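You operate a simulated robot arm through the tools that you are given. There is no shell and no other tool. Be economical: measure what you need, move in short steps, check, and stop when the job is done.

Carry out the task below with a simulated robot arm. There is one attempt and no reset: what you move stays moved.

Task
Ready the toaster: empty its crumb tray into the yellow bowl, slide it home, load both slices.
Fine: the toaster is unplugged and cold.

It is judged by the outcome, as a careful person would: the job done as asked, and still so three seconds after it is handed in. It fails if anything else is knocked over, pushed out of place, dropped, spilled or broken.

Robot
A 7-joint arm with a two-finger parallel gripper, fixed in place. Base frame: the origin is at the foot of the arm, x ahead of it, y to its left, z up; the work surface is at about z = 0.9. Readings come in m, rad, newtons and seconds.
Its first joint turns from -2.897 to 2.897 rad. Payload 4.4 kg.
Tool frame: the origin (TCP) lies between the finger pads and is the grasp point; the fingertips stand 0.023 m ahead of it; z points along the fingers, y is the line along which they close. Largest opening 0.094 m; finger width 0.038, thickness 0.01; the body of the gripper, 0.054 by 0.096 m, starts 0.039 m behind the TCP.
Orientation is that of the tool frame in the base frame, as a unit quaternion [x, y, z, w]. With the fingers straight down and closing along the base's y, the tool's x points along the base's -x, its y along +y and its z along -z.

Tools
- The arm moves only by the tool drive_tool. Its argument "motion" is a list of rows, each a list of 7 numbers: the shift along the tool's x, y, z in m, then the turn, a rotation vector about the tool's x, y, z in rad, then the opening, from 0 (shut) to 1 (fully open). In form: [[x, y, z, rx, ry, rz, claw], ...]. A call has 1 to 20 rows; each row shifts and turns the commanded pose from where the row before left it, along the tool's axes as they then stand. Rows are played at 5 a second. More than 0.05 m and 0.15 rad between two rows, or a gripper value outside its range, and nothing of the call is played. Where a pose cannot be reached the arm comes as near as it can. A force on the tool above 80 N (or 10 N above the force at the start of the call, whichever is more), or a blocked arm, ends the call early, and 0.2 s more pass. Each finger travels about 0.072 m/s and halts on what it meets, pressing with about 25 N; the grip force reading is that of the motor and also rises with nothing between the fingers. The clock runs only during rows and for 0.2 s after the last one: add rows that do not move to give the fingers time. The reply holds the time, the measured pose of the TCP, the force on the tool along the base axes, the opening and the grip force, in the units named above and with some noise, with the torque about the TCP (base axes, N m) and any sound that the robot's microphone picked up.
- Cameras (640 x 400 px; columns grow to the right, rows downward): "scene" is fixed at [0.2195, -0.4993, 1.6292]; the picture's right is [0.53, -0.85, 0.00], its down [-0.49, -0.30, -0.82] and it looks along [0.69, 0.43, -0.58] (base axes); focal length 318 px, centre (320, 200). "wrist" rides on the gripper at [0.086, 0.016, -0.074] in the tool frame; the picture's right is [-0.18, 0.98, 0.00], its down [-0.58, -0.11, -0.81] and it looks along [-0.79, -0.15, 0.59] (tool axes); focal length 243 px, centre (320, 200). There is no depth. A picture from a camera that has moved, and an enlarged one, comes with that camera's place and axes in the base frame and with its lens.
- capture(camera): a new picture of that camera. No time passes.
- close_up(camera, box): a new picture of the part [left, top, right, bottom] of that camera's present view, enlarged. No time passes.
- close_job(): hands the job in; it is judged then, once.

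Go step by step. Nothing tells you positions but the pictures and the camera data: compare them with the known pose of the tool, close in by small moves and look again before you grip or let go. The budget is 120 turns and 84 pictures, counting those below and the enlarged ones. Unless the task says otherwise, let go and move clear before handing in, and close with one line.

The tools are called after "Emit:" as a command line: name --pt "numbers of a row" for each row, then --argument value for the rest, lists and objects as JSON in quotes. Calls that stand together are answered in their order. drive_tool: Moves the arm, as the interface text tells. Its arguments: {"type":"object","properties":{"motion":{"type":"array"}},"required":["motion"]} The other tools are called the same way: capture (camera) takes a picture; close_up (camera, box) takes an enlarged picture of a part of a camera's view; close_job () hands the job in.

At the start:

```text
t: 0.0
tool_pos: [0.8214, -0.3035, 1.3299]
ee_rot: [-0.001, 1.0, 0.0, 0.0]
wrist_force: [-0.5, 0.1, 0.1]
moment: [-0.03, -0.01, 0.0]
width: 0.0941
grip_force: 0.0
```

scene: 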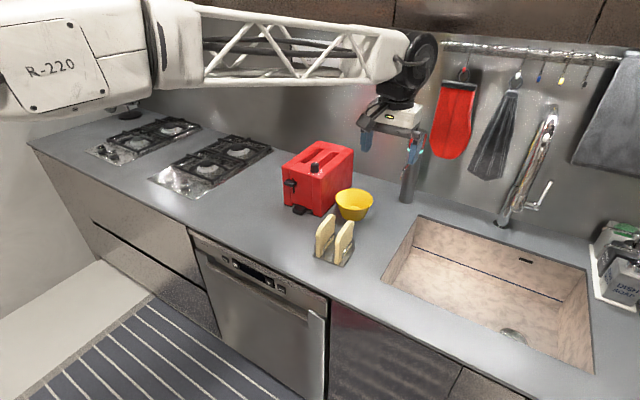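
wrist: 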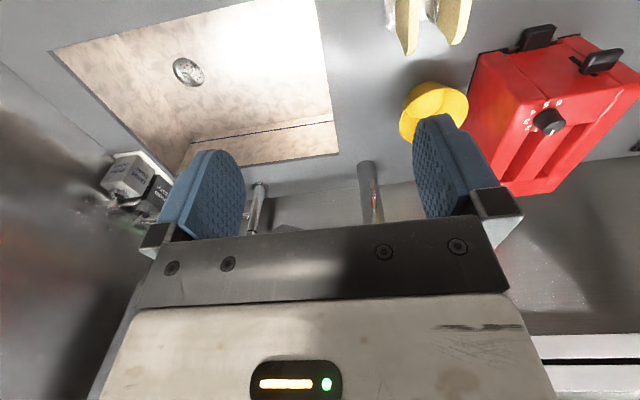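

I see a red toaster, a yellow bowl beside it and two slices standing in a rack. First I'll look closer to locate them and the crumb tray.

Emit:
close_up --camera "scene" --box '[260, 125, 420, 225]'

Emit:
close_up --camera "scene" --box '[270, 180, 398, 280]'

Emit:
close_up --camera "wrist" --box '[360, 0, 640, 200]'

```text
4.00 times, centred on (340, 175) of scene
camera zoom: at [0.2195, -0.4993, 1.6292], right [0.53, -0.85, 0.0], down [-0.49, -0.3, -0.82], along [0.69, 0.43, -0.58], focal length 1270 px, centre (240, 300)
```

zoom: 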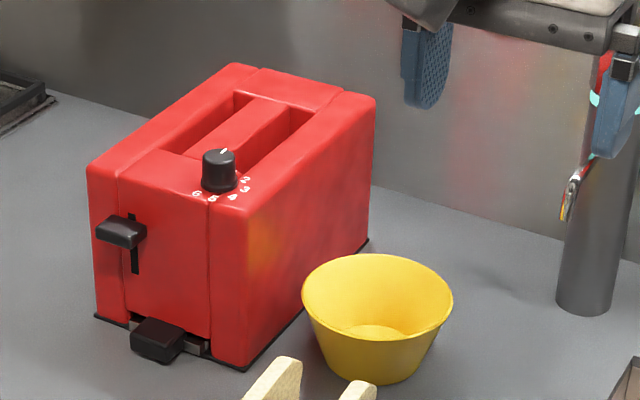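

```text
4.00 times, centred on (334, 230) of scene
camera zoom: at [0.2195, -0.4993, 1.6292], right [0.53, -0.85, 0.0], down [-0.49, -0.3, -0.82], along [0.69, 0.43, -0.58], focal length 1270 px, centre (264, 80)
```

zoom: 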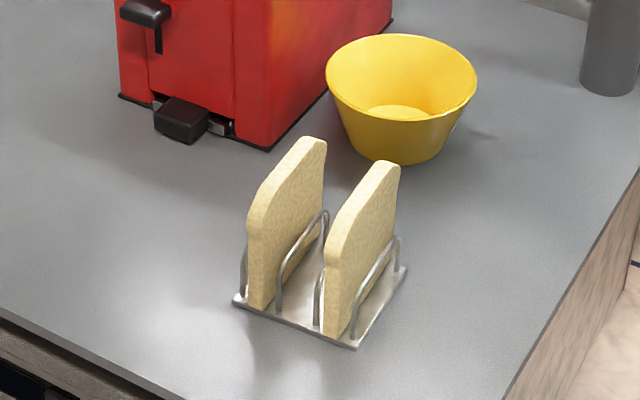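

```text
2.00 times, centred on (500, 100) of wrist
camera zoom: at [0.7325, -0.2869, 1.4052], right [0.18, 0.98, 0.0], down [0.58, -0.11, 0.81], along [0.79, -0.15, -0.59], focal length 485 px, centre (-40, 400)
```

zoom: 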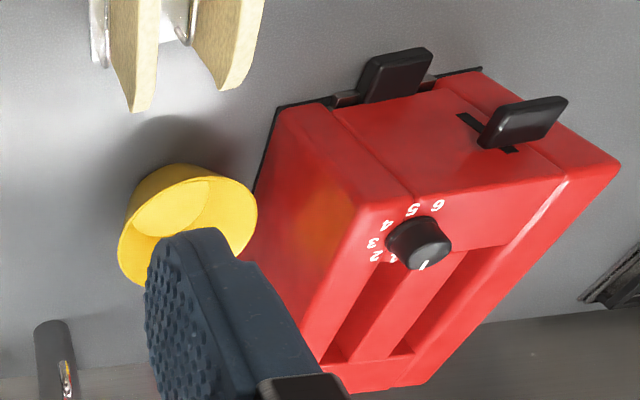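

I place the toaster at about x 0.99–1.25, y −0.02–0.15, with the crumb-tray handle near (0.967, 0.055, 0.92). The bowl is near (1.07, −0.12) and the slice rack at about x 0.82–0.92, y −0.20–−0.10. I'll move in front of the toaster at a safe height and tilt the tool forward.

Emit:
drive_tool --pt "0.005 0.045 0.018 0 0 0 0.8" --pt "0.005 0.045 0.018 0 0 0 0.8" --pt "0.005 0.045 0.018 0 0 0 0.8" --pt "0.005 0.045 0.018 0 0 0 0.8" --pt "0.005 0.045 0.018 0 0 0 0.8" --pt "0.005 0.045 0.018 0 0 0 0.8" --pt "0.005 0.045 0.018 0 0 0 0.8" --pt "0.005 0.045 0.018 0 0 0 0.8" --pt "0 0 0 0 -0.15 0 0.8" --pt "0 0 0 0 -0.15 0 0.8" --pt "0 0 0 0 -0.15 0 0.8" --pt "0 0 0 0 -0.15 0 0.8" --pt "0 0 0 0 0 0 0.8"

Emit:
capture --camera "wrist"

Emit:
capture --camera "scene"

```text
t: 2.8
tool_pos: [0.7807, 0.0572, 1.1876]
ee_rot: [0.0, 0.956, 0.0, 0.295]
wrist_force: [-1.0, 0.5, -0.6]
moment: [0.01, 0.0, 0.03]
width: 0.0751
grip_force: 0.1
```

```text
78 pictures are left
camera wrist: at [0.6652, 0.0728, 1.2005], right [0.15, 0.98, 0.1], down [0.02, -0.11, 0.99], along [0.99, -0.15, -0.04], focal length 243 px, centre (320, 200)
```

wrist: 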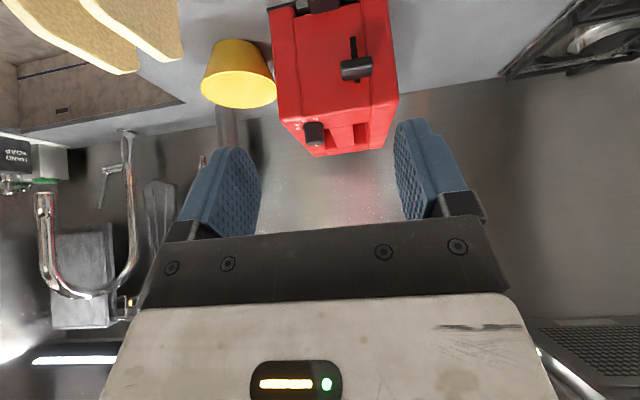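

```text
77 pictures are left
```

scene: 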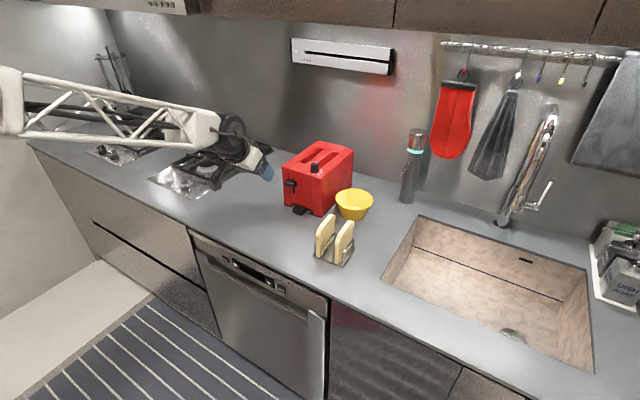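

The tool is tilted as planned, but the tray handle is just out of the wrist view. I'll lower the arm in front of the toaster to see it.

Emit:
drive_tool --pt "0.0226 0 0.033 0 0 0 0.8" --pt "0.0226 0 0.033 0 0 0 0.8" --pt "0.0226 0 0.033 0 0 0 0.8" --pt "0.0226 0 0.033 0 0 0 0.8" --pt "0 0 0 0 0 0 0.8"

Emit:
close_up --camera "wrist" --box '[180, 0, 500, 200]'

Emit:
close_up --camera "scene" --box '[232, 145, 360, 225]'

```text
t: 4.0
tool_pos: [0.7792, 0.0562, 1.0259]
ee_rot: [0.0, 0.955, 0.0, 0.295]
wrist_force: [0.0, 0.1, 0.3]
moment: [0.01, 0.03, 0.0]
width: 0.0752
grip_force: 0.0
```

```text
2.00 times, centred on (340, 100) of wrist
camera zoom: at [0.665, 0.0718, 1.0391], right [0.15, 0.98, 0.1], down [0.02, -0.11, 0.99], along [0.99, -0.15, -0.04], focal length 485 px, centre (280, 400)
```

zoom: 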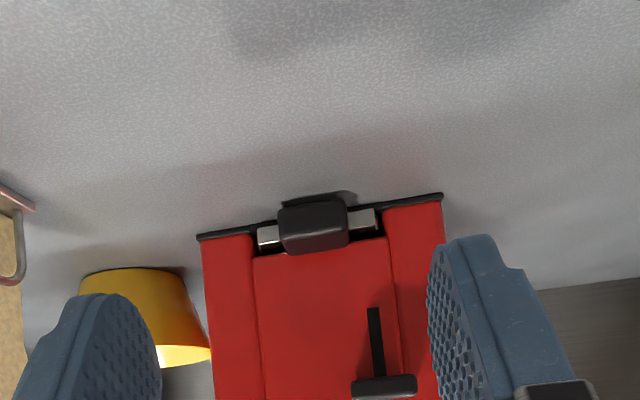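

```text
5.00 times, centred on (296, 185) of scene
camera zoom: at [0.2195, -0.4993, 1.6292], right [0.53, -0.85, 0.0], down [-0.49, -0.3, -0.82], along [0.69, 0.43, -0.58], focal length 1588 px, centre (440, 275)
```

zoom: 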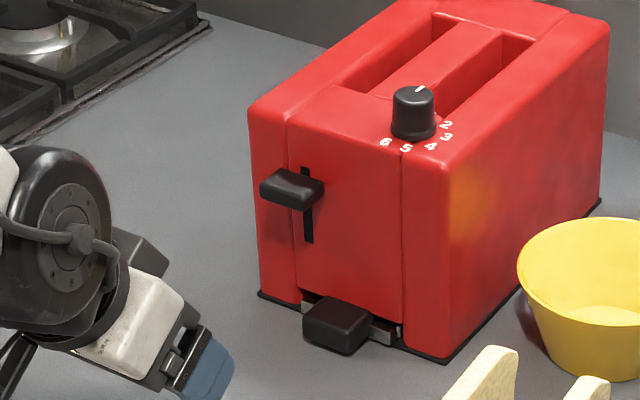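

The handle is about 45 mm wide, centred near y 0.057, z 0.92, x 0.96–0.99. I'll tilt further to about 50° and come close.

Emit:
drive_tool --pt "0 0 0 0 -0.135 0 0.8" --pt "0 0 0 0 -0.135 0 0.8" --pt "-0.0069 0.0002 0.0338 0 0 0 0.8" --pt "-0.0069 0.0002 0.0338 0 0 0 0.8" --pt "-0.0069 0.0002 0.0338 0 0 0 0.8" --pt "-0.0069 0.0002 0.0338 0 0 0 0.8" --pt "0 0 0 0 0 0 0.8"

Emit:
close_up --camera "wrist" --box '[160, 0, 480, 200]'

Emit:
close_up --camera "scene" --box '[248, 165, 344, 225]'

```text
t: 5.6
tool_pos: [0.9035, 0.0568, 0.9602]
ee_rot: [0.0, 0.907, 0.0, 0.421]
wrist_force: [-0.1, -0.8, 0.2]
moment: [0.0, 0.0, 0.01]
width: 0.0751
grip_force: 0.1
```

```text
2.00 times, centred on (320, 100) of wrist
camera zoom: at [0.7892, 0.073, 0.944], right [0.12, 0.98, 0.14], down [-0.24, -0.11, 0.96], along [0.96, -0.15, 0.22], focal length 485 px, centre (320, 400)
```

zoom: 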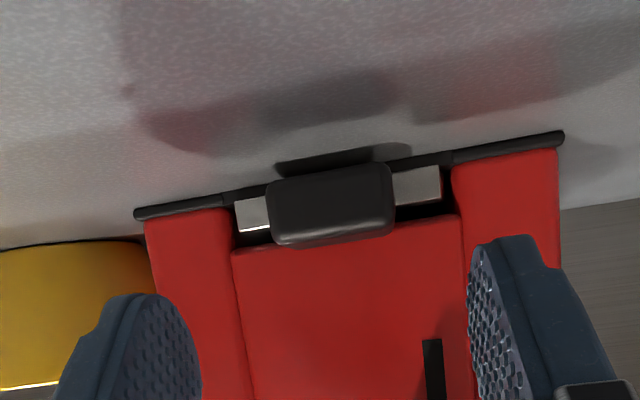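

```text
6.67 times, centred on (296, 195) of scene
camera zoom: at [0.2195, -0.4993, 1.6292], right [0.53, -0.85, 0.0], down [-0.49, -0.3, -0.82], along [0.69, 0.43, -0.58], focal length 2117 px, centre (480, 233)
```

zoom: 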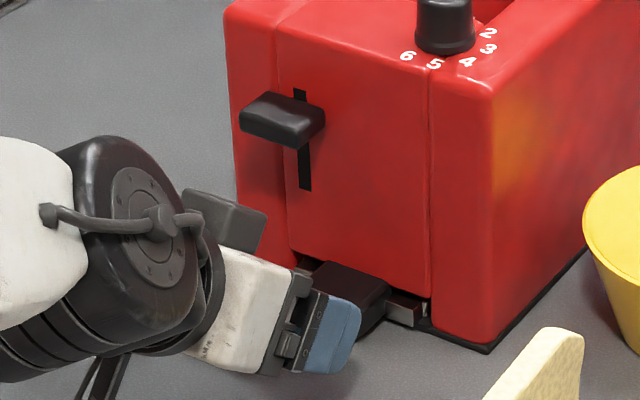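

The handle is centred at about y 0.058, z 0.917, with its front at x≈0.968. I'll advance around it with the fingers still open.

Emit:
drive_tool --pt "-0.0074 0.0006 0.0227 0 0 0 0.8" --pt "-0.0074 0.0006 0.0227 0 0 0 0.8" --pt "-0.0074 0.0003 0.0227 0 0 0 0.8" --pt "0 0 0 0 0 0 0.8"

Emit:
close_up --camera "wrist" --box '[160, 0, 480, 200]'

Emit:
close_up --camera "scene" --box '[264, 175, 344, 225]'

```text
t: 6.6
tool_pos: [0.9663, 0.0588, 0.9383]
ee_rot: [0.0, 0.906, 0.0, 0.424]
wrist_force: [-48.0, 1.5, 64.0]
moment: [0.94, 7.85, 1.25]
width: 0.0759
grip_force: 0.8
```

```text
2.00 times, centred on (320, 100) of wrist
camera zoom: at [0.8536, 0.0752, 0.9217], right [0.12, 0.98, 0.14], down [-0.25, -0.11, 0.96], along [0.96, -0.15, 0.23], focal length 485 px, centre (320, 400)
```

zoom: 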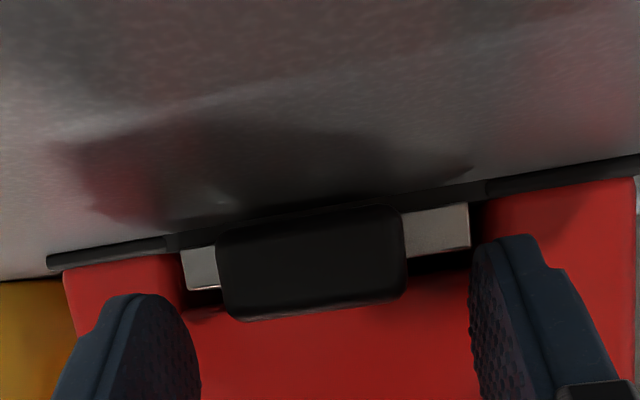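

```text
8.00 times, centred on (304, 200) of scene
camera zoom: at [0.2195, -0.4993, 1.6292], right [0.53, -0.85, 0.0], down [-0.49, -0.3, -0.82], along [0.69, 0.43, -0.58], focal length 2541 px, centre (448, 200)
```

zoom: 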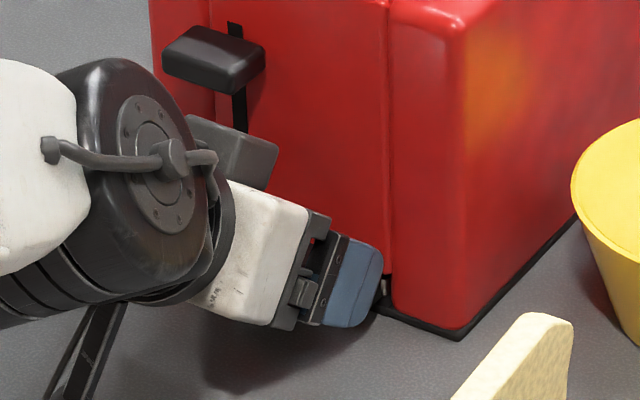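

The reading shows about 80 N. The camera housing under the wrist probably touched the counter. I'll back off, reduce the tilt to 40° and re-approach.

Emit:
drive_tool --pt "0.0041 0 -0.0358 0 0 0 0.8" --pt "0 0 0 0 0.085 0 0.8" --pt "0 0 0 0 0.085 0 0.8" --pt "0 0 0 0 0 0 0.8" --pt "-0.005 0.0005 0.0166 0 0 0 0.8" --pt "-0.005 0.0005 0.0166 0 0 0 0.8" --pt "0 0 0 0 0 0 0.8"

Emit:
close_up --camera "wrist" --box '[160, 0, 480, 200]'

Emit:
close_up --camera "scene" --box '[264, 175, 344, 225]'

```text
t: 8.2
tool_pos: [0.9657, 0.0582, 0.9319]
ee_rot: [-0.001, 0.94, 0.0, 0.342]
wrist_force: [0.5, 0.7, -0.3]
moment: [-0.01, -0.02, -0.04]
width: 0.0752
grip_force: 0.0
```

```text
2.00 times, centred on (320, 100) of wrist
camera zoom: at [0.8514, 0.0746, 0.9352], right [0.14, 0.98, 0.12], down [-0.07, -0.11, 0.99], along [0.99, -0.15, 0.06], focal length 485 px, centre (320, 400)
```

zoom: 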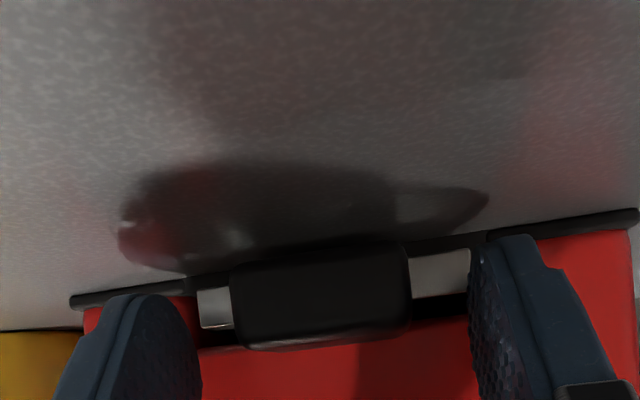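

```text
8.00 times, centred on (304, 200) of scene
camera zoom: at [0.2195, -0.4993, 1.6292], right [0.53, -0.85, 0.0], down [-0.49, -0.3, -0.82], along [0.69, 0.43, -0.58], focal length 2541 px, centre (448, 200)
```

zoom: 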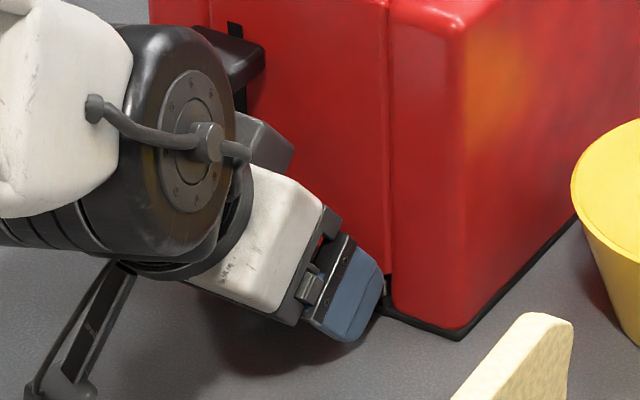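

There is no contact now and the handle sits between the fingers. I'll nudge forward 4 mm and close.

Emit:
drive_tool --pt "-0.0031 0.001 0.0026 0 0 0 0.8" --pt "0 0 0 0 0 0 0.5" --pt "0 0 0 0 0 0 0.3" --pt "0 0 0 0 0 0 0.3" --pt "0 0 0 0 0 0 0.3"

Emit:
close_up --camera "wrist" --box '[160, 0, 480, 200]'

```text
t: 9.4
tool_pos: [0.9715, 0.0591, 0.934]
ee_rot: [0.0, 0.939, 0.001, 0.343]
wrist_force: [3.6, -0.4, 4.1]
moment: [-0.01, -0.24, 0.05]
width: 0.0433
grip_force: 24.9
```

```text
2.00 times, centred on (320, 100) of wrist
camera zoom: at [0.8555, 0.0755, 0.9362], right [0.14, 0.98, 0.12], down [-0.08, -0.11, 0.99], along [0.99, -0.15, 0.06], focal length 485 px, centre (320, 400)
```

zoom: 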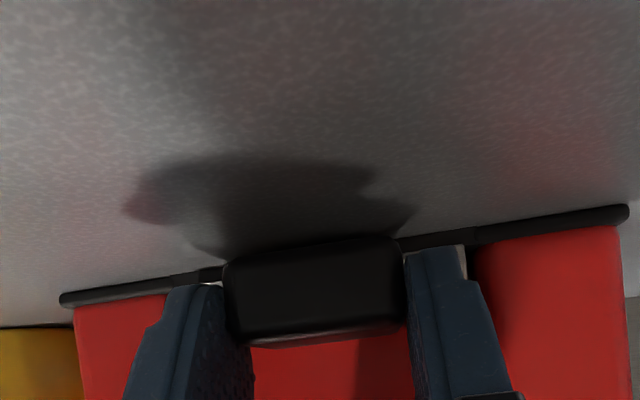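

The handle is gripped at 43 mm. Now I'll pull straight out along −x, slowly.

Emit:
drive_tool --pt "0.0077 0 -0.0064 0 0 0 0.2" --pt "0.0115 0 -0.0097 0 0 0 0.2" --pt "0.0115 0 -0.0097 0 0 0 0.2" --pt "0.0115 0 -0.0097 0 0 0 0.2" --pt "0.0115 0 -0.0097 0 0 0 0.2" --pt "0 0 0 0 0 0 0.2"

Emit:
close_up --camera "scene" --box '[232, 145, 360, 225]'

Emit:
capture --camera "wrist"

```text
t: 10.8
tool_pos: [0.9009, 0.0593, 0.9324]
ee_rot: [0.0, 0.939, 0.0, 0.343]
wrist_force: [5.5, -2.3, 5.5]
moment: [0.03, -0.67, -0.41]
width: 0.0436
grip_force: 24.9
```

```text
5.00 times, centred on (296, 185) of scene
camera zoom: at [0.2195, -0.4993, 1.6292], right [0.53, -0.85, 0.0], down [-0.49, -0.3, -0.82], along [0.69, 0.43, -0.58], focal length 1588 px, centre (440, 275)
```

zoom: 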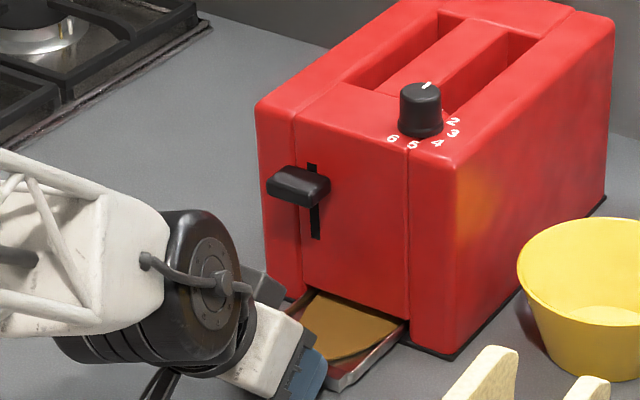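

```text
66 pictures are left
camera wrist: at [0.7856, 0.0766, 0.9344], right [0.14, 0.98, 0.12], down [-0.07, -0.11, 0.99], along [0.99, -0.15, 0.06], focal length 243 px, centre (320, 200)
```

wrist: 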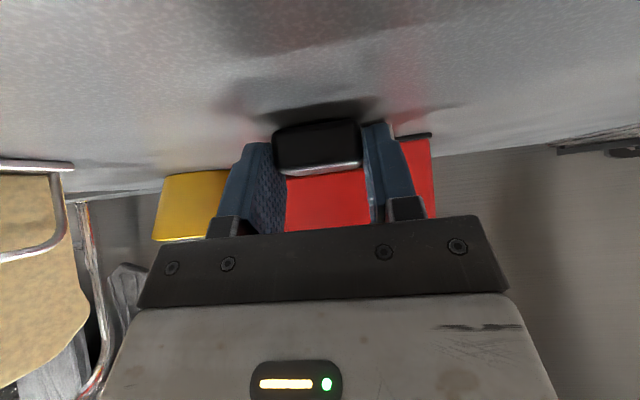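

The tray with brown crumbs is coming out smoothly. Continuing the straight pull.

Emit:
drive_tool --pt "0.0115 0 -0.0097 0 0 0 0.2" --pt "0.0115 0 -0.0097 0 0 0 0.2" --pt "0.0115 0 -0.0097 0 0 0 0.2" --pt "0.0115 0 -0.0097 0 0 0 0.2" --pt "0.0115 0 -0.0097 0 0 0 0.2" --pt "0.0115 0 -0.0097 0 0 0 0.2" --pt "0 0 0 0 0 0 0.2"

Emit:
close_up --camera "scene" --box '[232, 145, 360, 225]'

```text
t: 12.4
tool_pos: [0.8083, 0.0607, 0.9331]
ee_rot: [0.0, 0.94, 0.0, 0.342]
wrist_force: [-0.1, 0.1, -0.1]
moment: [-0.02, 0.08, -0.01]
width: 0.0435
grip_force: 24.8
```

```text
5.00 times, centred on (296, 185) of scene
camera zoom: at [0.2195, -0.4993, 1.6292], right [0.53, -0.85, 0.0], down [-0.49, -0.3, -0.82], along [0.69, 0.43, -0.58], focal length 1588 px, centre (440, 275)
```

zoom: 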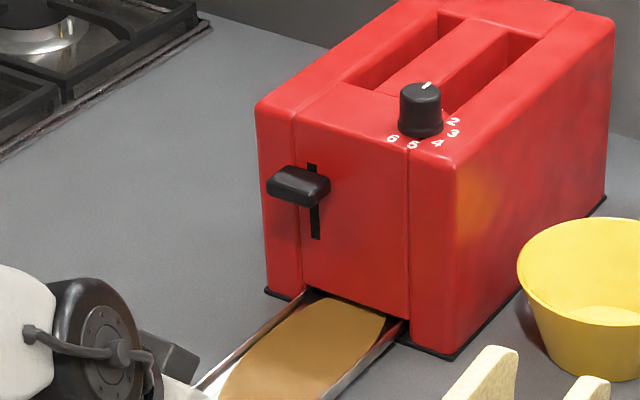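

Pull continues with almost no resistance. A bit more, then I'll check for the tray's far end.

Emit:
drive_tool --pt "0.0115 0 -0.0097 0 0 0 0.2" --pt "0.0115 0 -0.0097 0 0 0 0.2" --pt "0.0115 0 -0.0097 0 0 0 0.2" --pt "0 0 0 0 0 0 0.2"

Emit:
close_up --camera "scene" --box '[216, 165, 344, 245]'

```text
t: 13.4
tool_pos: [0.7657, 0.0613, 0.9331]
ee_rot: [0.0, 0.94, 0.0, 0.342]
wrist_force: [0.0, -0.5, 0.8]
moment: [-0.01, 0.1, 0.02]
width: 0.0434
grip_force: 25.1
```

```text
5.00 times, centred on (280, 205) of scene
camera zoom: at [0.2195, -0.4993, 1.6292], right [0.53, -0.85, 0.0], down [-0.49, -0.3, -0.82], along [0.69, 0.43, -0.58], focal length 1588 px, centre (520, 175)
```

zoom: 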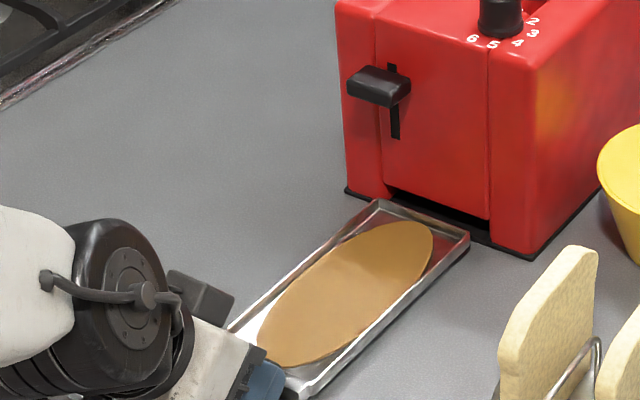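

The tray is fully out, about 0.21 m from grip to far wall and 85 mm wide. I'll lift it level.

Emit:
drive_tool --pt "0.0115 0 -0.0097 0 0 0 0.2" --pt "0.0115 0 -0.0097 0 0 0 0.2" --pt "-0.0032 0 -0.0038 0 0 0 0.2" --pt "-0.0064 0 -0.0076 0 0 0 0.2" --pt "-0.0128 0 -0.0153 0 0 0 0.2" --pt "-0.0157 0 -0.0187 0 0 0 0.2" --pt "-0.0157 0 -0.0187 0 0 0 0.2" --pt "-0.0157 0 -0.0187 0 0 0 0.2" --pt "-0.0157 0 -0.0187 0 0 0 0.2" --pt "-0.0157 0 -0.0187 0 0 0 0.2" --pt "-0.0157 0 -0.0187 0 0 0 0.2" --pt "-0.0157 0 -0.0187 0 0 0 0.2" --pt "-0.0096 0 -0.0114 0 0 0 0.2" --pt "0 0 0 0 0 0 0.2"

Emit:
capture --camera "scene"

Emit:
close_up --camera "scene" --box '[232, 105, 392, 225]'

```text
t: 16.4
tool_pos: [0.7365, 0.0613, 1.1558]
ee_rot: [0.0, 0.939, 0.001, 0.343]
wrist_force: [-1.6, 0.6, -0.9]
moment: [0.02, 0.0, -0.02]
width: 0.0188
grip_force: 0.0
```

```text
63 pictures are left
```

scene: 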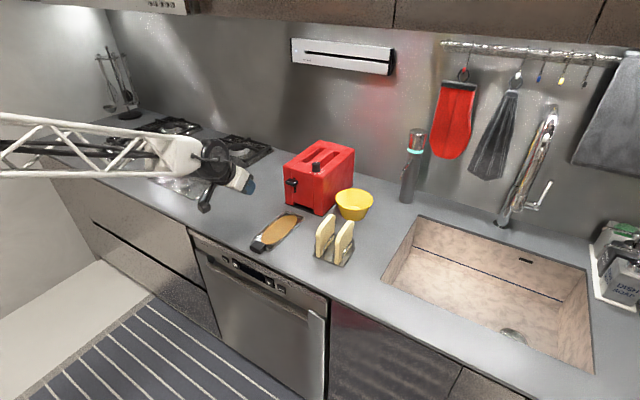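

```text
3.33 times, centred on (312, 165) of scene
camera zoom: at [0.2195, -0.4993, 1.6292], right [0.53, -0.85, 0.0], down [-0.49, -0.3, -0.82], along [0.69, 0.43, -0.58], focal length 1059 px, centre (347, 317)
```

zoom: 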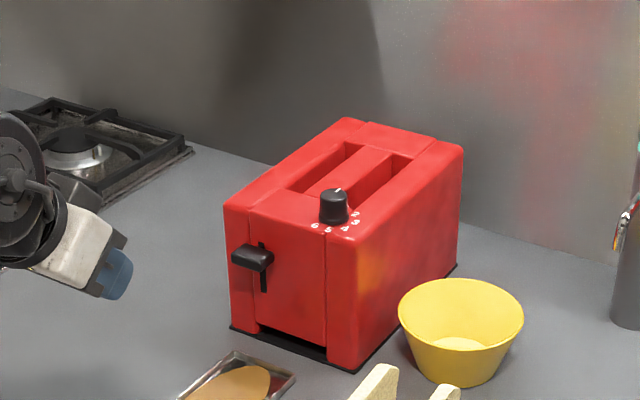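

The grip slipped at lift-off. The tray is resting flat on the counter with its crumbs still in it, so nothing is lost, but I need a deeper grip. I'll look closely at the tray.

Emit:
close_up --camera "scene" --box '[240, 195, 320, 255]'

Emit:
capture --camera "wrist"

```text
6.67 times, centred on (280, 225) of scene
camera zoom: at [0.2195, -0.4993, 1.6292], right [0.53, -0.85, 0.0], down [-0.49, -0.3, -0.82], along [0.69, 0.43, -0.58], focal length 2117 px, centre (587, 33)
```

zoom: 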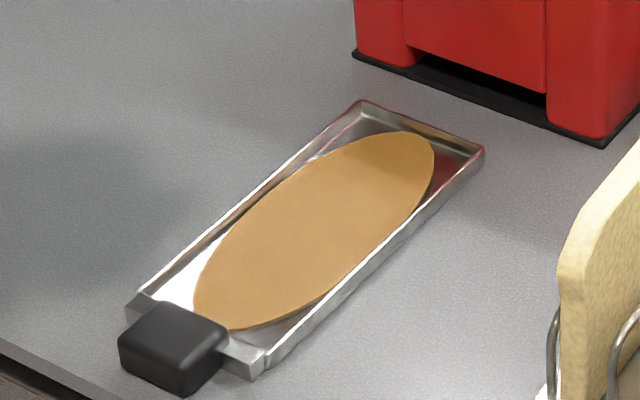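

```text
60 pictures are left
camera wrist: at [0.6208, 0.0776, 1.1581], right [0.14, 0.98, 0.12], down [-0.07, -0.11, 0.99], along [0.99, -0.15, 0.06], focal length 243 px, centre (320, 200)
```

wrist: 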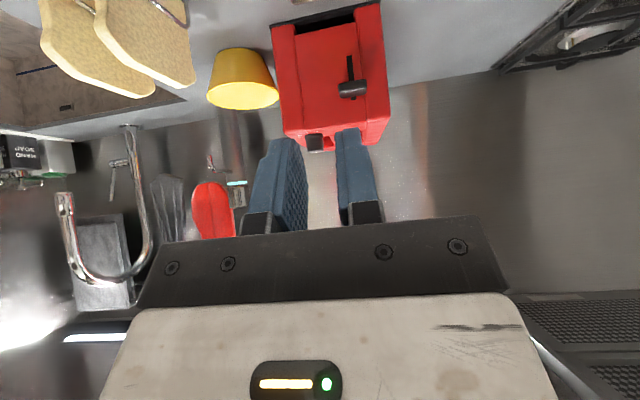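

The tray lies at x 0.757–0.948, y 0.021–0.102, and its handle is near (0.741, 0.060). A deeper, more horizontal grip needs the camera housing above the wrist, so I'll roll the hand half a turn, checking midway.

Emit:
drive_tool --pt "0 0 0 0 0 0.15 0.8" --pt "0 0 0 0 0 0.15 0.8" --pt "0 0 0 0 0 0.15 0.8" --pt "0 0 0 0 0 0.15 0.8" --pt "0 0 0 0 0 0.15 0.8" --pt "0 0 0 0 0 0.15 0.8" --pt "0 0 0 0 0 0 0.8"

```text
t: 18.0
tool_pos: [0.7346, 0.0616, 1.1547]
ee_rot: [0.409, 0.845, 0.149, 0.309]
wrist_force: [0.5, -0.5, -0.5]
moment: [0.01, 0.0, 0.01]
width: 0.0751
grip_force: 0.1
```

The roll tracks exactly, so I'll finish the half turn.

Emit:
drive_tool --pt "0 0 0 0 0 0.1494 0.8" --pt "0 0 0 0 0 0.1494 0.8" --pt "0 0 0 0 0 0.1494 0.8" --pt "0 0 0 0 0 0.1494 0.8" --pt "0 0 0 0 0 0.1494 0.8" --pt "0 0 0 0 0 0.1494 0.8" --pt "0 0 0 0 0 0.1494 0.8" --pt "0 0 0 0 0 0.1494 0.8" --pt "0 0 0 0 0 0.1494 0.8" --pt "0 0 0 0 0 0.1494 0.8" --pt "0 0 0 0 0 0.1494 0.8" --pt "0 0 0 0 0 0.1494 0.8" --pt "0 0 0 0 0 0.1494 0.8" --pt "0 0 0 0 0 0.1494 0.8" --pt "0 0 0 0 0 0.15 0.8" --pt "0 0 0 0 0 0 0.8"

Emit:
capture --camera "wrist"

```text
t: 21.4
tool_pos: [0.7372, 0.0603, 1.1588]
ee_rot: [0.927, 0.153, 0.339, 0.057]
wrist_force: [0.3, -0.3, -0.6]
moment: [0.01, 0.03, -0.01]
width: 0.0754
grip_force: 0.0
out of reach, approached as far as the arm can: row 13, 14, 15
```

```text
59 pictures are left
camera wrist: at [0.7536, 0.0735, 1.2734], right [0.11, -0.99, 0.09], down [-0.97, -0.08, 0.24], along [-0.23, -0.11, -0.97], focal length 243 px, centre (320, 200)
```

wrist: 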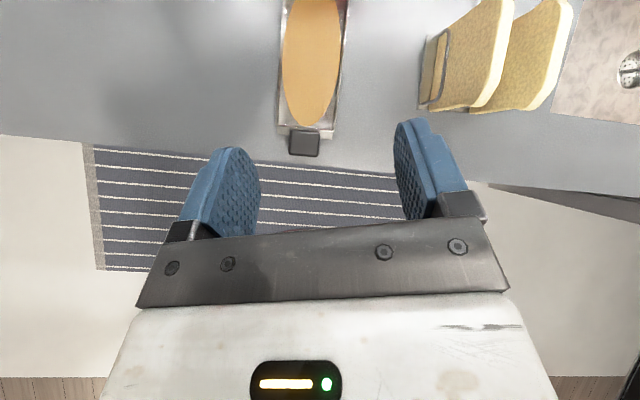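

The wrist limit stops short of a half turn, so I'll undo it. The counter's front edge is at x≈0.71 and the handle is right beside it. Unrolled, the camera housing can hang past the edge, allowing a nearly horizontal, full-depth grip.

Emit:
drive_tool --pt "0 0 0 0 0 -0.1496 0.8" --pt "0 0 0 0 0 -0.1496 0.8" --pt "0 0 0 0 0 -0.1496 0.8" --pt "0 0 0 0 0 -0.1496 0.8" --pt "0 0 0 0 0 -0.1496 0.8" --pt "0 0 0 0 0 -0.1496 0.8" --pt "0 0 0 0 0 -0.1496 0.8" --pt "0 0 0 0 0 -0.1496 0.8" --pt "0 0 0 0 0 -0.1496 0.8" --pt "0 0 0 0 0 -0.1496 0.8" --pt "0 0 0 0 0 -0.1496 0.8" --pt "0 0 0 0 0 -0.1496 0.8" --pt "0 0 0 0 0 -0.1496 0.8" --pt "0 0 0 0 0 -0.1496 0.8" --pt "0 0 0 0 0 -0.1496 0.8" --pt "0 0 0 0 0 -0.1496 0.8" --pt "0 0 0 0 0 -0.1496 0.8" --pt "0 0 0 0 0 -0.1496 0.8" --pt "0 0 0 0 0 -0.1 0.8" --pt "0 0 0 0 0 0 0.8"

```text
t: 25.6
tool_pos: [0.7357, 0.0616, 1.1588]
ee_rot: [0.01, 0.939, 0.003, 0.343]
wrist_force: [-0.6, -0.4, -0.3]
moment: [0.0, 0.02, -0.01]
width: 0.075
grip_force: 0.1
```

Emit:
drive_tool --pt "0.023 0 -0.0193 0 0 -0.021 0.8" --pt "0.023 0 -0.0193 0 0 0 0.8" --pt "0.023 0 -0.0193 0 0 0 0.8" --pt "0.023 0 -0.0193 0 0 0 0.8" --pt "0 0 0 0 -0.15 0 0.8" --pt "0 0 0 0 -0.15 0 0.8" --pt "0 0 0 0 -0.15 0 0.8" --pt "0 0 0 0 -0.15 0 0.8" --pt "0.0382 0 0.0106 0 0 0 0.8" --pt "0.0382 0 0.0106 0 0 0 0.8" --pt "0.0382 0 0.0106 0 0 0 0.8" --pt "0.0382 0 0.0106 0 0 0 0.8" --pt "0 0 0 0 0 0 0.8"

Emit:
capture --camera "wrist"

Emit:
close_up --camera "scene" --box '[200, 175, 328, 275]'

```text
t: 28.4
tool_pos: [0.6161, 0.0599, 1.003]
ee_rot: [0.0, 0.796, 0.0, 0.606]
wrist_force: [0.7, -0.8, 0.0]
moment: [0.01, 0.02, -0.02]
width: 0.0752
grip_force: 0.0
```

```text
58 pictures are left
camera wrist: at [0.5194, 0.0771, 0.94], right [0.05, 0.98, 0.18], down [-0.62, -0.11, 0.78], along [0.78, -0.15, 0.61], focal length 243 px, centre (320, 200)
```

wrist: 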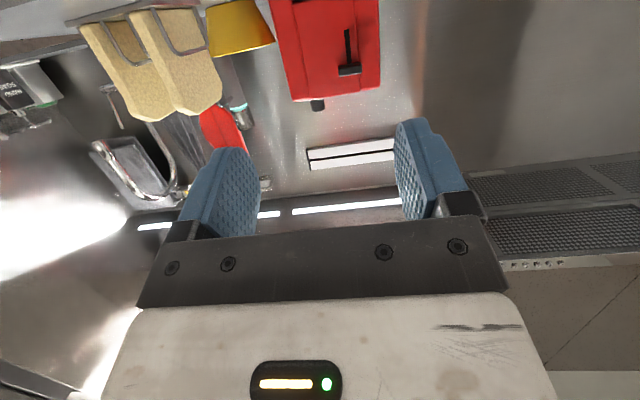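

```text
4.00 times, centred on (264, 225) of scene
camera zoom: at [0.2195, -0.4993, 1.6292], right [0.53, -0.85, 0.0], down [-0.49, -0.3, -0.82], along [0.69, 0.43, -0.58], focal length 1270 px, centre (544, 100)
```

zoom: 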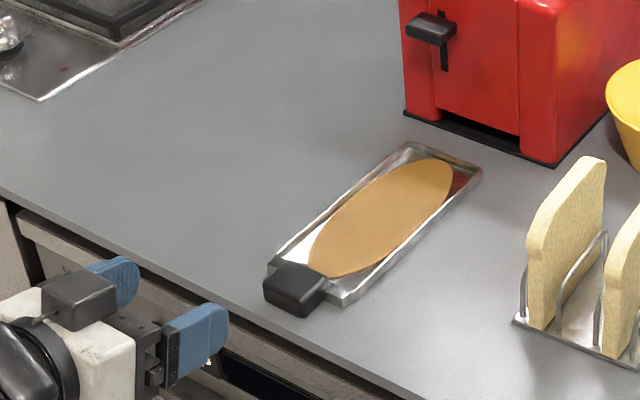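

The tool is nearly horizontal, off the counter edge and aligned with the handle. I'll lower it and advance around the handle.

Emit:
drive_tool --pt "0.0366 0 0.0102 0 0 0 0.8" --pt "0.0366 0 0.0102 0 0 0 0.8" --pt "0 0 0 0 0 0 0.8" --pt "-0.0075 0 0.027 0 0 0 0.8" --pt "-0.0075 0 0.027 0 0 0 0.8" --pt "-0.0075 0 0.027 0 0 0 0.8" --pt "-0.0075 0 0.027 0 0 0 0.8" --pt "0 0 0 0 0 0 0.8"

Emit:
close_up --camera "wrist" --box '[160, 0, 480, 200]'

Emit:
close_up --camera "scene" --box '[216, 195, 312, 270]'

```text
t: 30.2
tool_pos: [0.7263, 0.0603, 0.9243]
ee_rot: [0.003, 0.797, -0.003, 0.604]
wrist_force: [-0.5, -0.2, 4.3]
moment: [0.18, -0.04, 0.08]
width: 0.0753
grip_force: 0.1
```

```text
2.00 times, centred on (320, 100) of wrist
camera zoom: at [0.6303, 0.0781, 0.8624], right [0.06, 0.98, 0.17], down [-0.62, -0.1, 0.78], along [0.78, -0.15, 0.6], focal length 485 px, centre (320, 400)
```

zoom: 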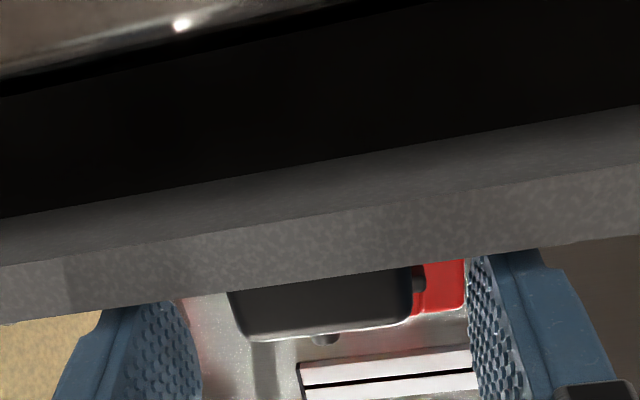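

```text
5.33 times, centred on (264, 232) of scene
camera zoom: at [0.2195, -0.4993, 1.6292], right [0.53, -0.85, 0.0], down [-0.49, -0.3, -0.82], along [0.69, 0.43, -0.58], focal length 1694 px, centre (619, 27)
```

zoom: 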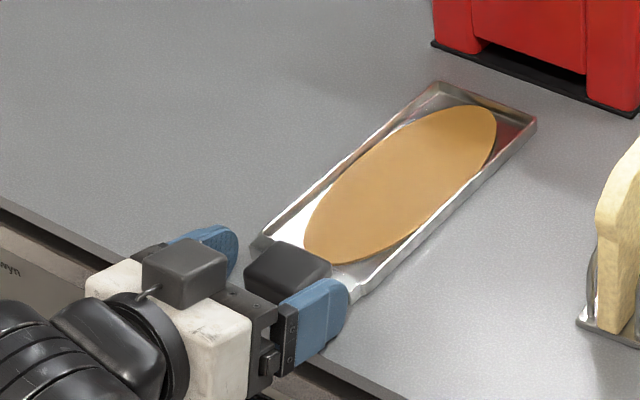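

Fingers straddle the handle, with light contact on the counter. I'll raise 2 mm and close.

Emit:
drive_tool --pt "-0.0022 0 0.0015 0 0 0 0.8" --pt "0 0 0 0 0 0 0.55" --pt "0 0 0 0 0 0 0.3" --pt "0 0 0 0 0 0 0.1" --pt "0 0 0 0 0 0 0" --pt "0 0 0 0 0 0 0"

Emit:
close_up --camera "scene" --box '[232, 205, 296, 255]'

```text
t: 31.6
tool_pos: [0.7283, 0.0622, 0.9262]
ee_rot: [0.003, 0.797, -0.004, 0.604]
wrist_force: [-0.2, -0.2, -1.0]
moment: [-0.02, 0.12, 0.01]
width: 0.0439
grip_force: 25.0
```

```text
8.00 times, centred on (264, 230) of scene
camera zoom: at [0.2195, -0.4993, 1.6292], right [0.53, -0.85, 0.0], down [-0.49, -0.3, -0.82], along [0.69, 0.43, -0.58], focal length 2541 px, centre (768, -40)
```

zoom: 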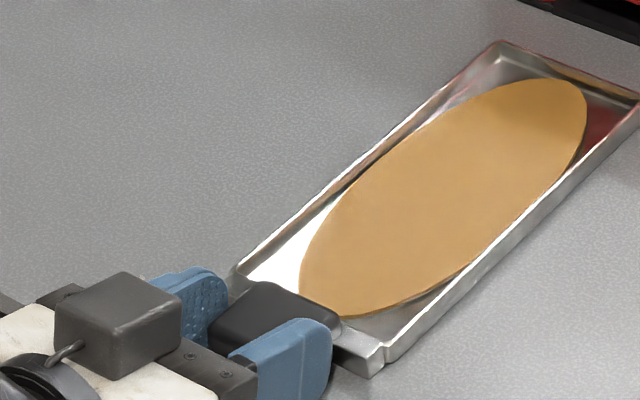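

Now it's a deep grip at 44 mm. I'll lift slowly by 2 cm and check whether the tray stays level.

Emit:
drive_tool --pt "-0.0039 0 -0.0011 0 0 0 0" --pt "-0.0039 0 -0.0011 0 0 0 0" --pt "-0.0039 0 -0.0011 0 0 0 0" --pt "-0.0039 0 -0.0011 0 0 0 0" --pt "-0.0039 0 -0.0011 0 0 0 0" --pt "0 0 0 0 0 0 0"

Emit:
close_up --camera "scene" --box '[232, 195, 328, 255]'

```text
t: 33.0
tool_pos: [0.7291, 0.0602, 0.946]
ee_rot: [0.001, 0.797, -0.002, 0.604]
wrist_force: [-0.2, 0.1, -1.6]
moment: [-0.02, 0.12, -0.01]
width: 0.0436
grip_force: 24.7
```

```text
6.67 times, centred on (280, 225) of scene
camera zoom: at [0.2195, -0.4993, 1.6292], right [0.53, -0.85, 0.0], down [-0.49, -0.3, -0.82], along [0.69, 0.43, -0.58], focal length 2117 px, centre (587, 33)
```

zoom: 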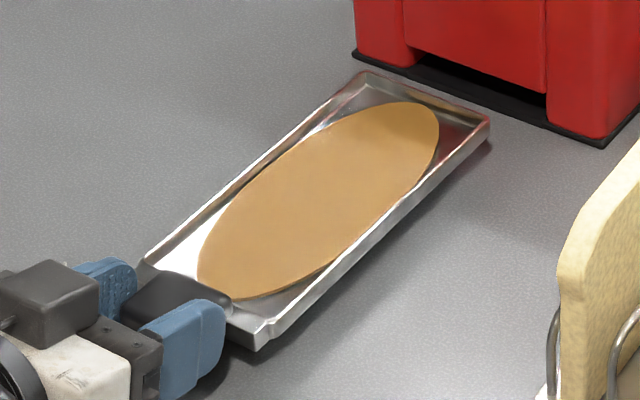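

The tray is lifted level and the grip holds. I'll continue up to 1.15 m and then carry it level toward the bowl.

Emit:
drive_tool --pt "-0.0116 0 -0.0032 0 0 0 0" --pt "-0.0193 0 -0.0053 0 0 0 0" --pt "-0.0231 0 -0.0064 0 0 0 0" --pt "-0.0231 0 -0.0064 0 0 0 0" --pt "-0.0231 0 -0.0064 0 0 0 0" --pt "-0.0231 0 -0.0064 0 0 0 0" --pt "-0.0231 0 -0.0064 0 0 0 0" --pt "-0.0231 0 -0.0064 0 0 0 0" --pt "-0.0193 0 -0.0053 0 0 0 0" --pt "-0.0096 0 -0.0027 0 0 0 0" --pt "0 0 0 0 0 0 0"

Emit:
capture --camera "scene"

```text
t: 35.4
tool_pos: [0.7276, 0.06, 1.1552]
ee_rot: [0.001, 0.796, -0.001, 0.605]
wrist_force: [-0.4, -0.7, -0.7]
moment: [-0.01, 0.05, -0.02]
width: 0.0438
grip_force: 25.2
```

```text
52 pictures are left
```

scene: 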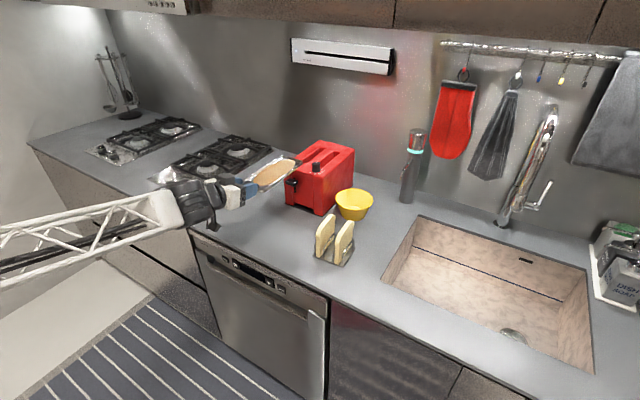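

Tray level at 1.155. Next I'll carry it to the bowl's line at y ≈ −0.118, with the nose above the bowl.

Emit:
drive_tool --pt "-0.0015 -0.0099 0.0055 0 0 0 0" --pt "-0.003 -0.0198 0.0109 0 0 0 0" --pt "-0.003 -0.0198 0.0109 0 0 0 0" --pt "-0.003 -0.0198 0.0109 0 0 0 0" --pt "-0.003 -0.0198 0.0109 0 0 0 0" --pt "-0.003 -0.0198 0.0109 0 0 0 0" --pt "-0.003 -0.0198 0.0109 0 0 0 0" --pt "-0.003 -0.0198 0.0109 0 0 0 0" --pt "-0.003 -0.0198 0.0109 0 0 0 0" --pt "-0.0015 -0.0099 0.0055 0 0 0 0" --pt "0 0 0 0 0 0 0"

Emit:
close_up --camera "scene" --box '[232, 105, 424, 225]'

Emit:
capture --camera "scene"

```text
t: 37.8
tool_pos: [0.8208, -0.0296, 1.1675]
ee_rot: [0.006, 0.803, -0.007, 0.596]
wrist_force: [-0.5, -0.7, -0.9]
moment: [-0.02, 0.09, -0.01]
width: 0.0432
grip_force: 25.3
out of reach, approached as far as the arm can: row 4, 5, 6, 7, 8, 9, 10
```

```text
3.33 times, centred on (328, 165) of scene
camera zoom: at [0.2195, -0.4993, 1.6292], right [0.53, -0.85, 0.0], down [-0.49, -0.3, -0.82], along [0.69, 0.43, -0.58], focal length 1059 px, centre (293, 317)
```

zoom: 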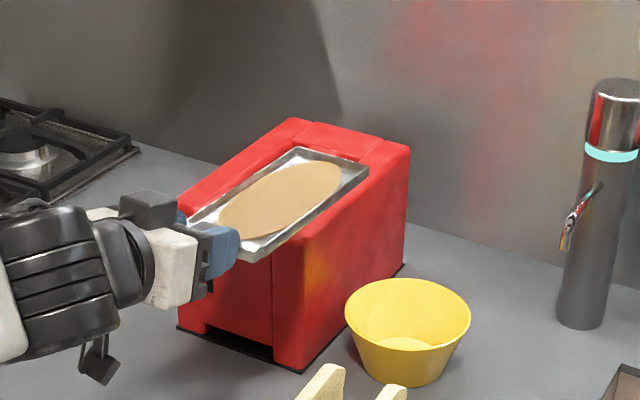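

```text
50 pictures are left
```

scene: 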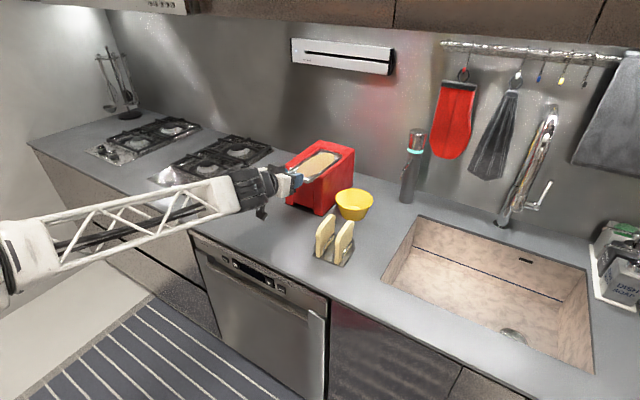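

The wrist hit a singular direction because the tool is in line with the forearm. The tray is still level. I'll yaw the tray to point along the bowl's bearing (about −6°) while moving sideways, which suits the arm better.

Emit:
drive_tool --pt "0.0005 -0.007 0.002 0.0215 0 0.0065 0" --pt "0.001 -0.0153 0.0045 0.0215 0 0.0065 0" --pt "0.001 -0.0153 0.0045 0.0215 0 0.0065 0" --pt "0.001 -0.0153 0.0045 0.0215 0 0.0065 0" --pt "0.0005 -0.008 0.002 0 0 0 0" --pt "0 0 0 0 0 0 0"

Emit:
close_up --camera "scene" --box '[232, 105, 424, 225]'

```text
t: 39.2
tool_pos: [0.8237, -0.0462, 1.1621]
ee_rot: [0.027, 0.801, -0.02, 0.598]
wrist_force: [-0.6, -0.1, -0.4]
moment: [-0.02, 0.06, 0.01]
width: 0.0436
grip_force: 25.0
out of reach, approached as far as the arm can: row 1, 2, 3, 4, 5
```

```text
3.33 times, centred on (328, 165) of scene
camera zoom: at [0.2195, -0.4993, 1.6292], right [0.53, -0.85, 0.0], down [-0.49, -0.3, -0.82], along [0.69, 0.43, -0.58], focal length 1059 px, centre (293, 317)
```

zoom: 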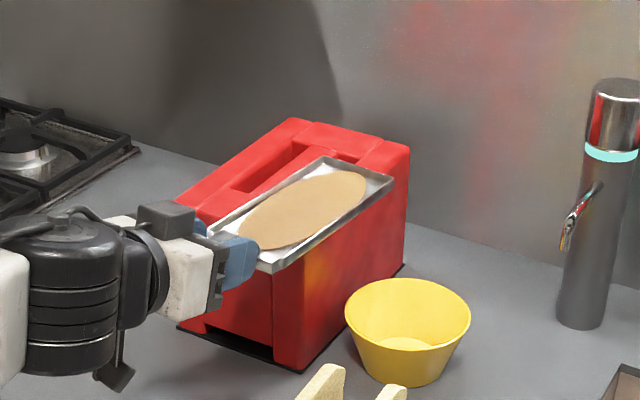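

Still in the singular zone, so I'll raise the tray to pitch the forearm away from the tool axis, then move sideways.

Emit:
drive_tool --pt "-0.0115 0 -0.0034 0 0 0 0" --pt "-0.0223 0 -0.0068 0 0 0 0" --pt "-0.0223 0 -0.0068 0 0 0 0" --pt "-0.0223 0 -0.0068 0 0 0 0" --pt "-0.0223 0 -0.0068 0 0 0 0" --pt "-0.0223 0 -0.0068 0 0 0 0" --pt "-0.0115 0 -0.0034 0 0 0 0" --pt "0 0 0 0 0 0 0"

Emit:
capture --camera "scene"

```text
t: 41.0
tool_pos: [0.8196, -0.0484, 1.3019]
ee_rot: [0.037, 0.796, -0.027, 0.604]
wrist_force: [-1.0, 0.8, -1.5]
moment: [0.02, 0.1, 0.02]
width: 0.0435
grip_force: 25.3
```

```text
48 pictures are left
```

scene: 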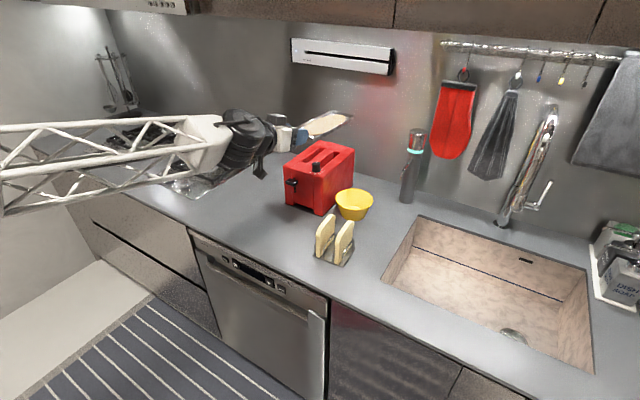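

That cleared it. Now the remaining sideways move to the bowl's bearing.

Emit:
drive_tool --pt "-0.0005 -0.0055 0.002 0.004 0 0.001 0" --pt "-0.001 -0.0102 0.0038 0.004 0 0.001 0" --pt "-0.001 -0.0102 0.0038 0.004 0 0.001 0" --pt "-0.001 -0.0102 0.0038 0.003 0 0.001 0" --pt "-0.0005 -0.0055 0.002 0 0 0 0" --pt "0 0 0 0 0 0 0"

Emit:
close_up --camera "scene" --box '[232, 90, 424, 230]'

```text
t: 42.4
tool_pos: [0.8304, -0.0898, 1.3005]
ee_rot: [0.043, 0.795, -0.032, 0.605]
wrist_force: [-0.3, 0.6, -0.1]
moment: [0.01, 0.08, 0.0]
width: 0.0436
grip_force: 24.9
```

```text
2.86 times, centred on (328, 160) of scene
camera zoom: at [0.2195, -0.4993, 1.6292], right [0.53, -0.85, 0.0], down [-0.49, -0.3, -0.82], along [0.69, 0.43, -0.58], focal length 908 px, centre (297, 314)
```

zoom: 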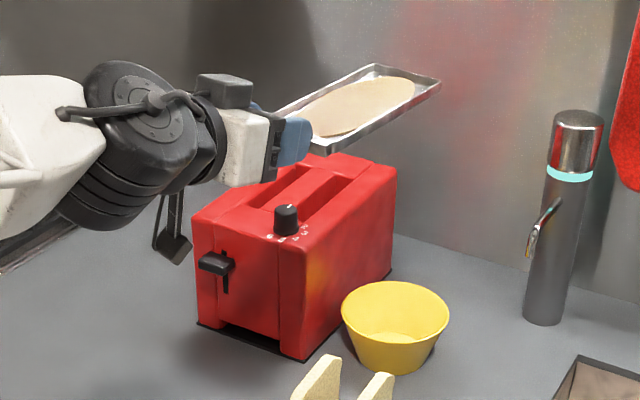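

The tray points at the bowl with its nose over the bowl centre. I'll lower it with a gentle nose-down tilt of about 17°.

Emit:
drive_tool --pt "0.0272 0 0.0103 0 0.05 0 0" --pt "0.0267 0 0.0116 0 0.05 0 0" --pt "0.0261 0 0.0129 0 0.05 0 0" --pt "0.0254 0 0.0142 0 0.05 0 0" --pt "0.0246 0 0.0155 0 0.05 0 0" --pt "0.0238 0 0.0167 0 0.05 0 0" --pt "0 0 0 0 0 0 0"

Emit:
close_up --camera "scene" --box '[264, 125, 424, 225]'

```text
t: 44.0
tool_pos: [0.8468, -0.093, 1.126]
ee_rot: [0.047, 0.876, -0.025, 0.478]
wrist_force: [0.2, -0.2, -0.9]
moment: [0.03, 0.11, -0.02]
width: 0.0436
grip_force: 24.7
```

```text
4.00 times, centred on (344, 175) of scene
camera zoom: at [0.2195, -0.4993, 1.6292], right [0.53, -0.85, 0.0], down [-0.49, -0.3, -0.82], along [0.69, 0.43, -0.58], focal length 1270 px, centre (224, 300)
```

zoom: 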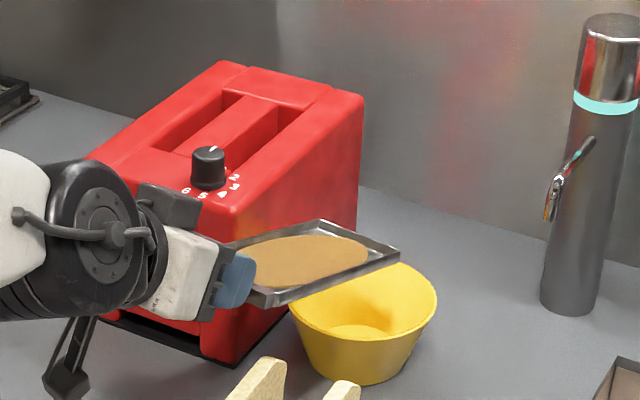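

The nose is over the bowl at about (1.052, −0.116, 1.04). Now I'll pivot about the nose to pour, steeper step by step.

Emit:
drive_tool --pt "-0.0135 0 0.0025 0 0.1 0 0" --pt "-0.0135 0 0.0032 0 0.1 0 0" --pt "-0.0145 0 0.0041 0 0.1 0 0" --pt "-0.0219 0 -0.0029 0 0.1 0 0" --pt "-0.0219 0 -0.0029 0 0.1 0 0" --pt "-0.0219 0 -0.0029 0 0.1 0 0" --pt "0 0 0 0 0 0 0" --pt "0 0 0 0 0 0 0"

Emit:
close_up --camera "scene" --box '[264, 125, 424, 225]'

```text
t: 45.8
tool_pos: [0.9304, -0.1001, 1.197]
ee_rot: [0.052, 0.979, -0.01, 0.198]
wrist_force: [1.0, 0.1, -0.9]
moment: [0.01, 0.04, -0.02]
width: 0.0436
grip_force: 24.9
```

```text
4.00 times, centred on (344, 175) of scene
camera zoom: at [0.2195, -0.4993, 1.6292], right [0.53, -0.85, 0.0], down [-0.49, -0.3, -0.82], along [0.69, 0.43, -0.58], focal length 1270 px, centre (224, 300)
```

zoom: 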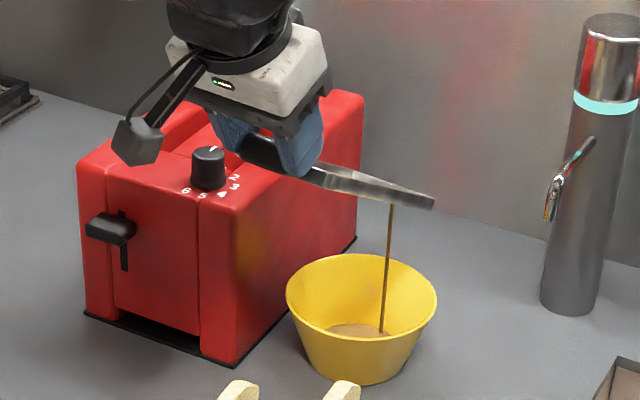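

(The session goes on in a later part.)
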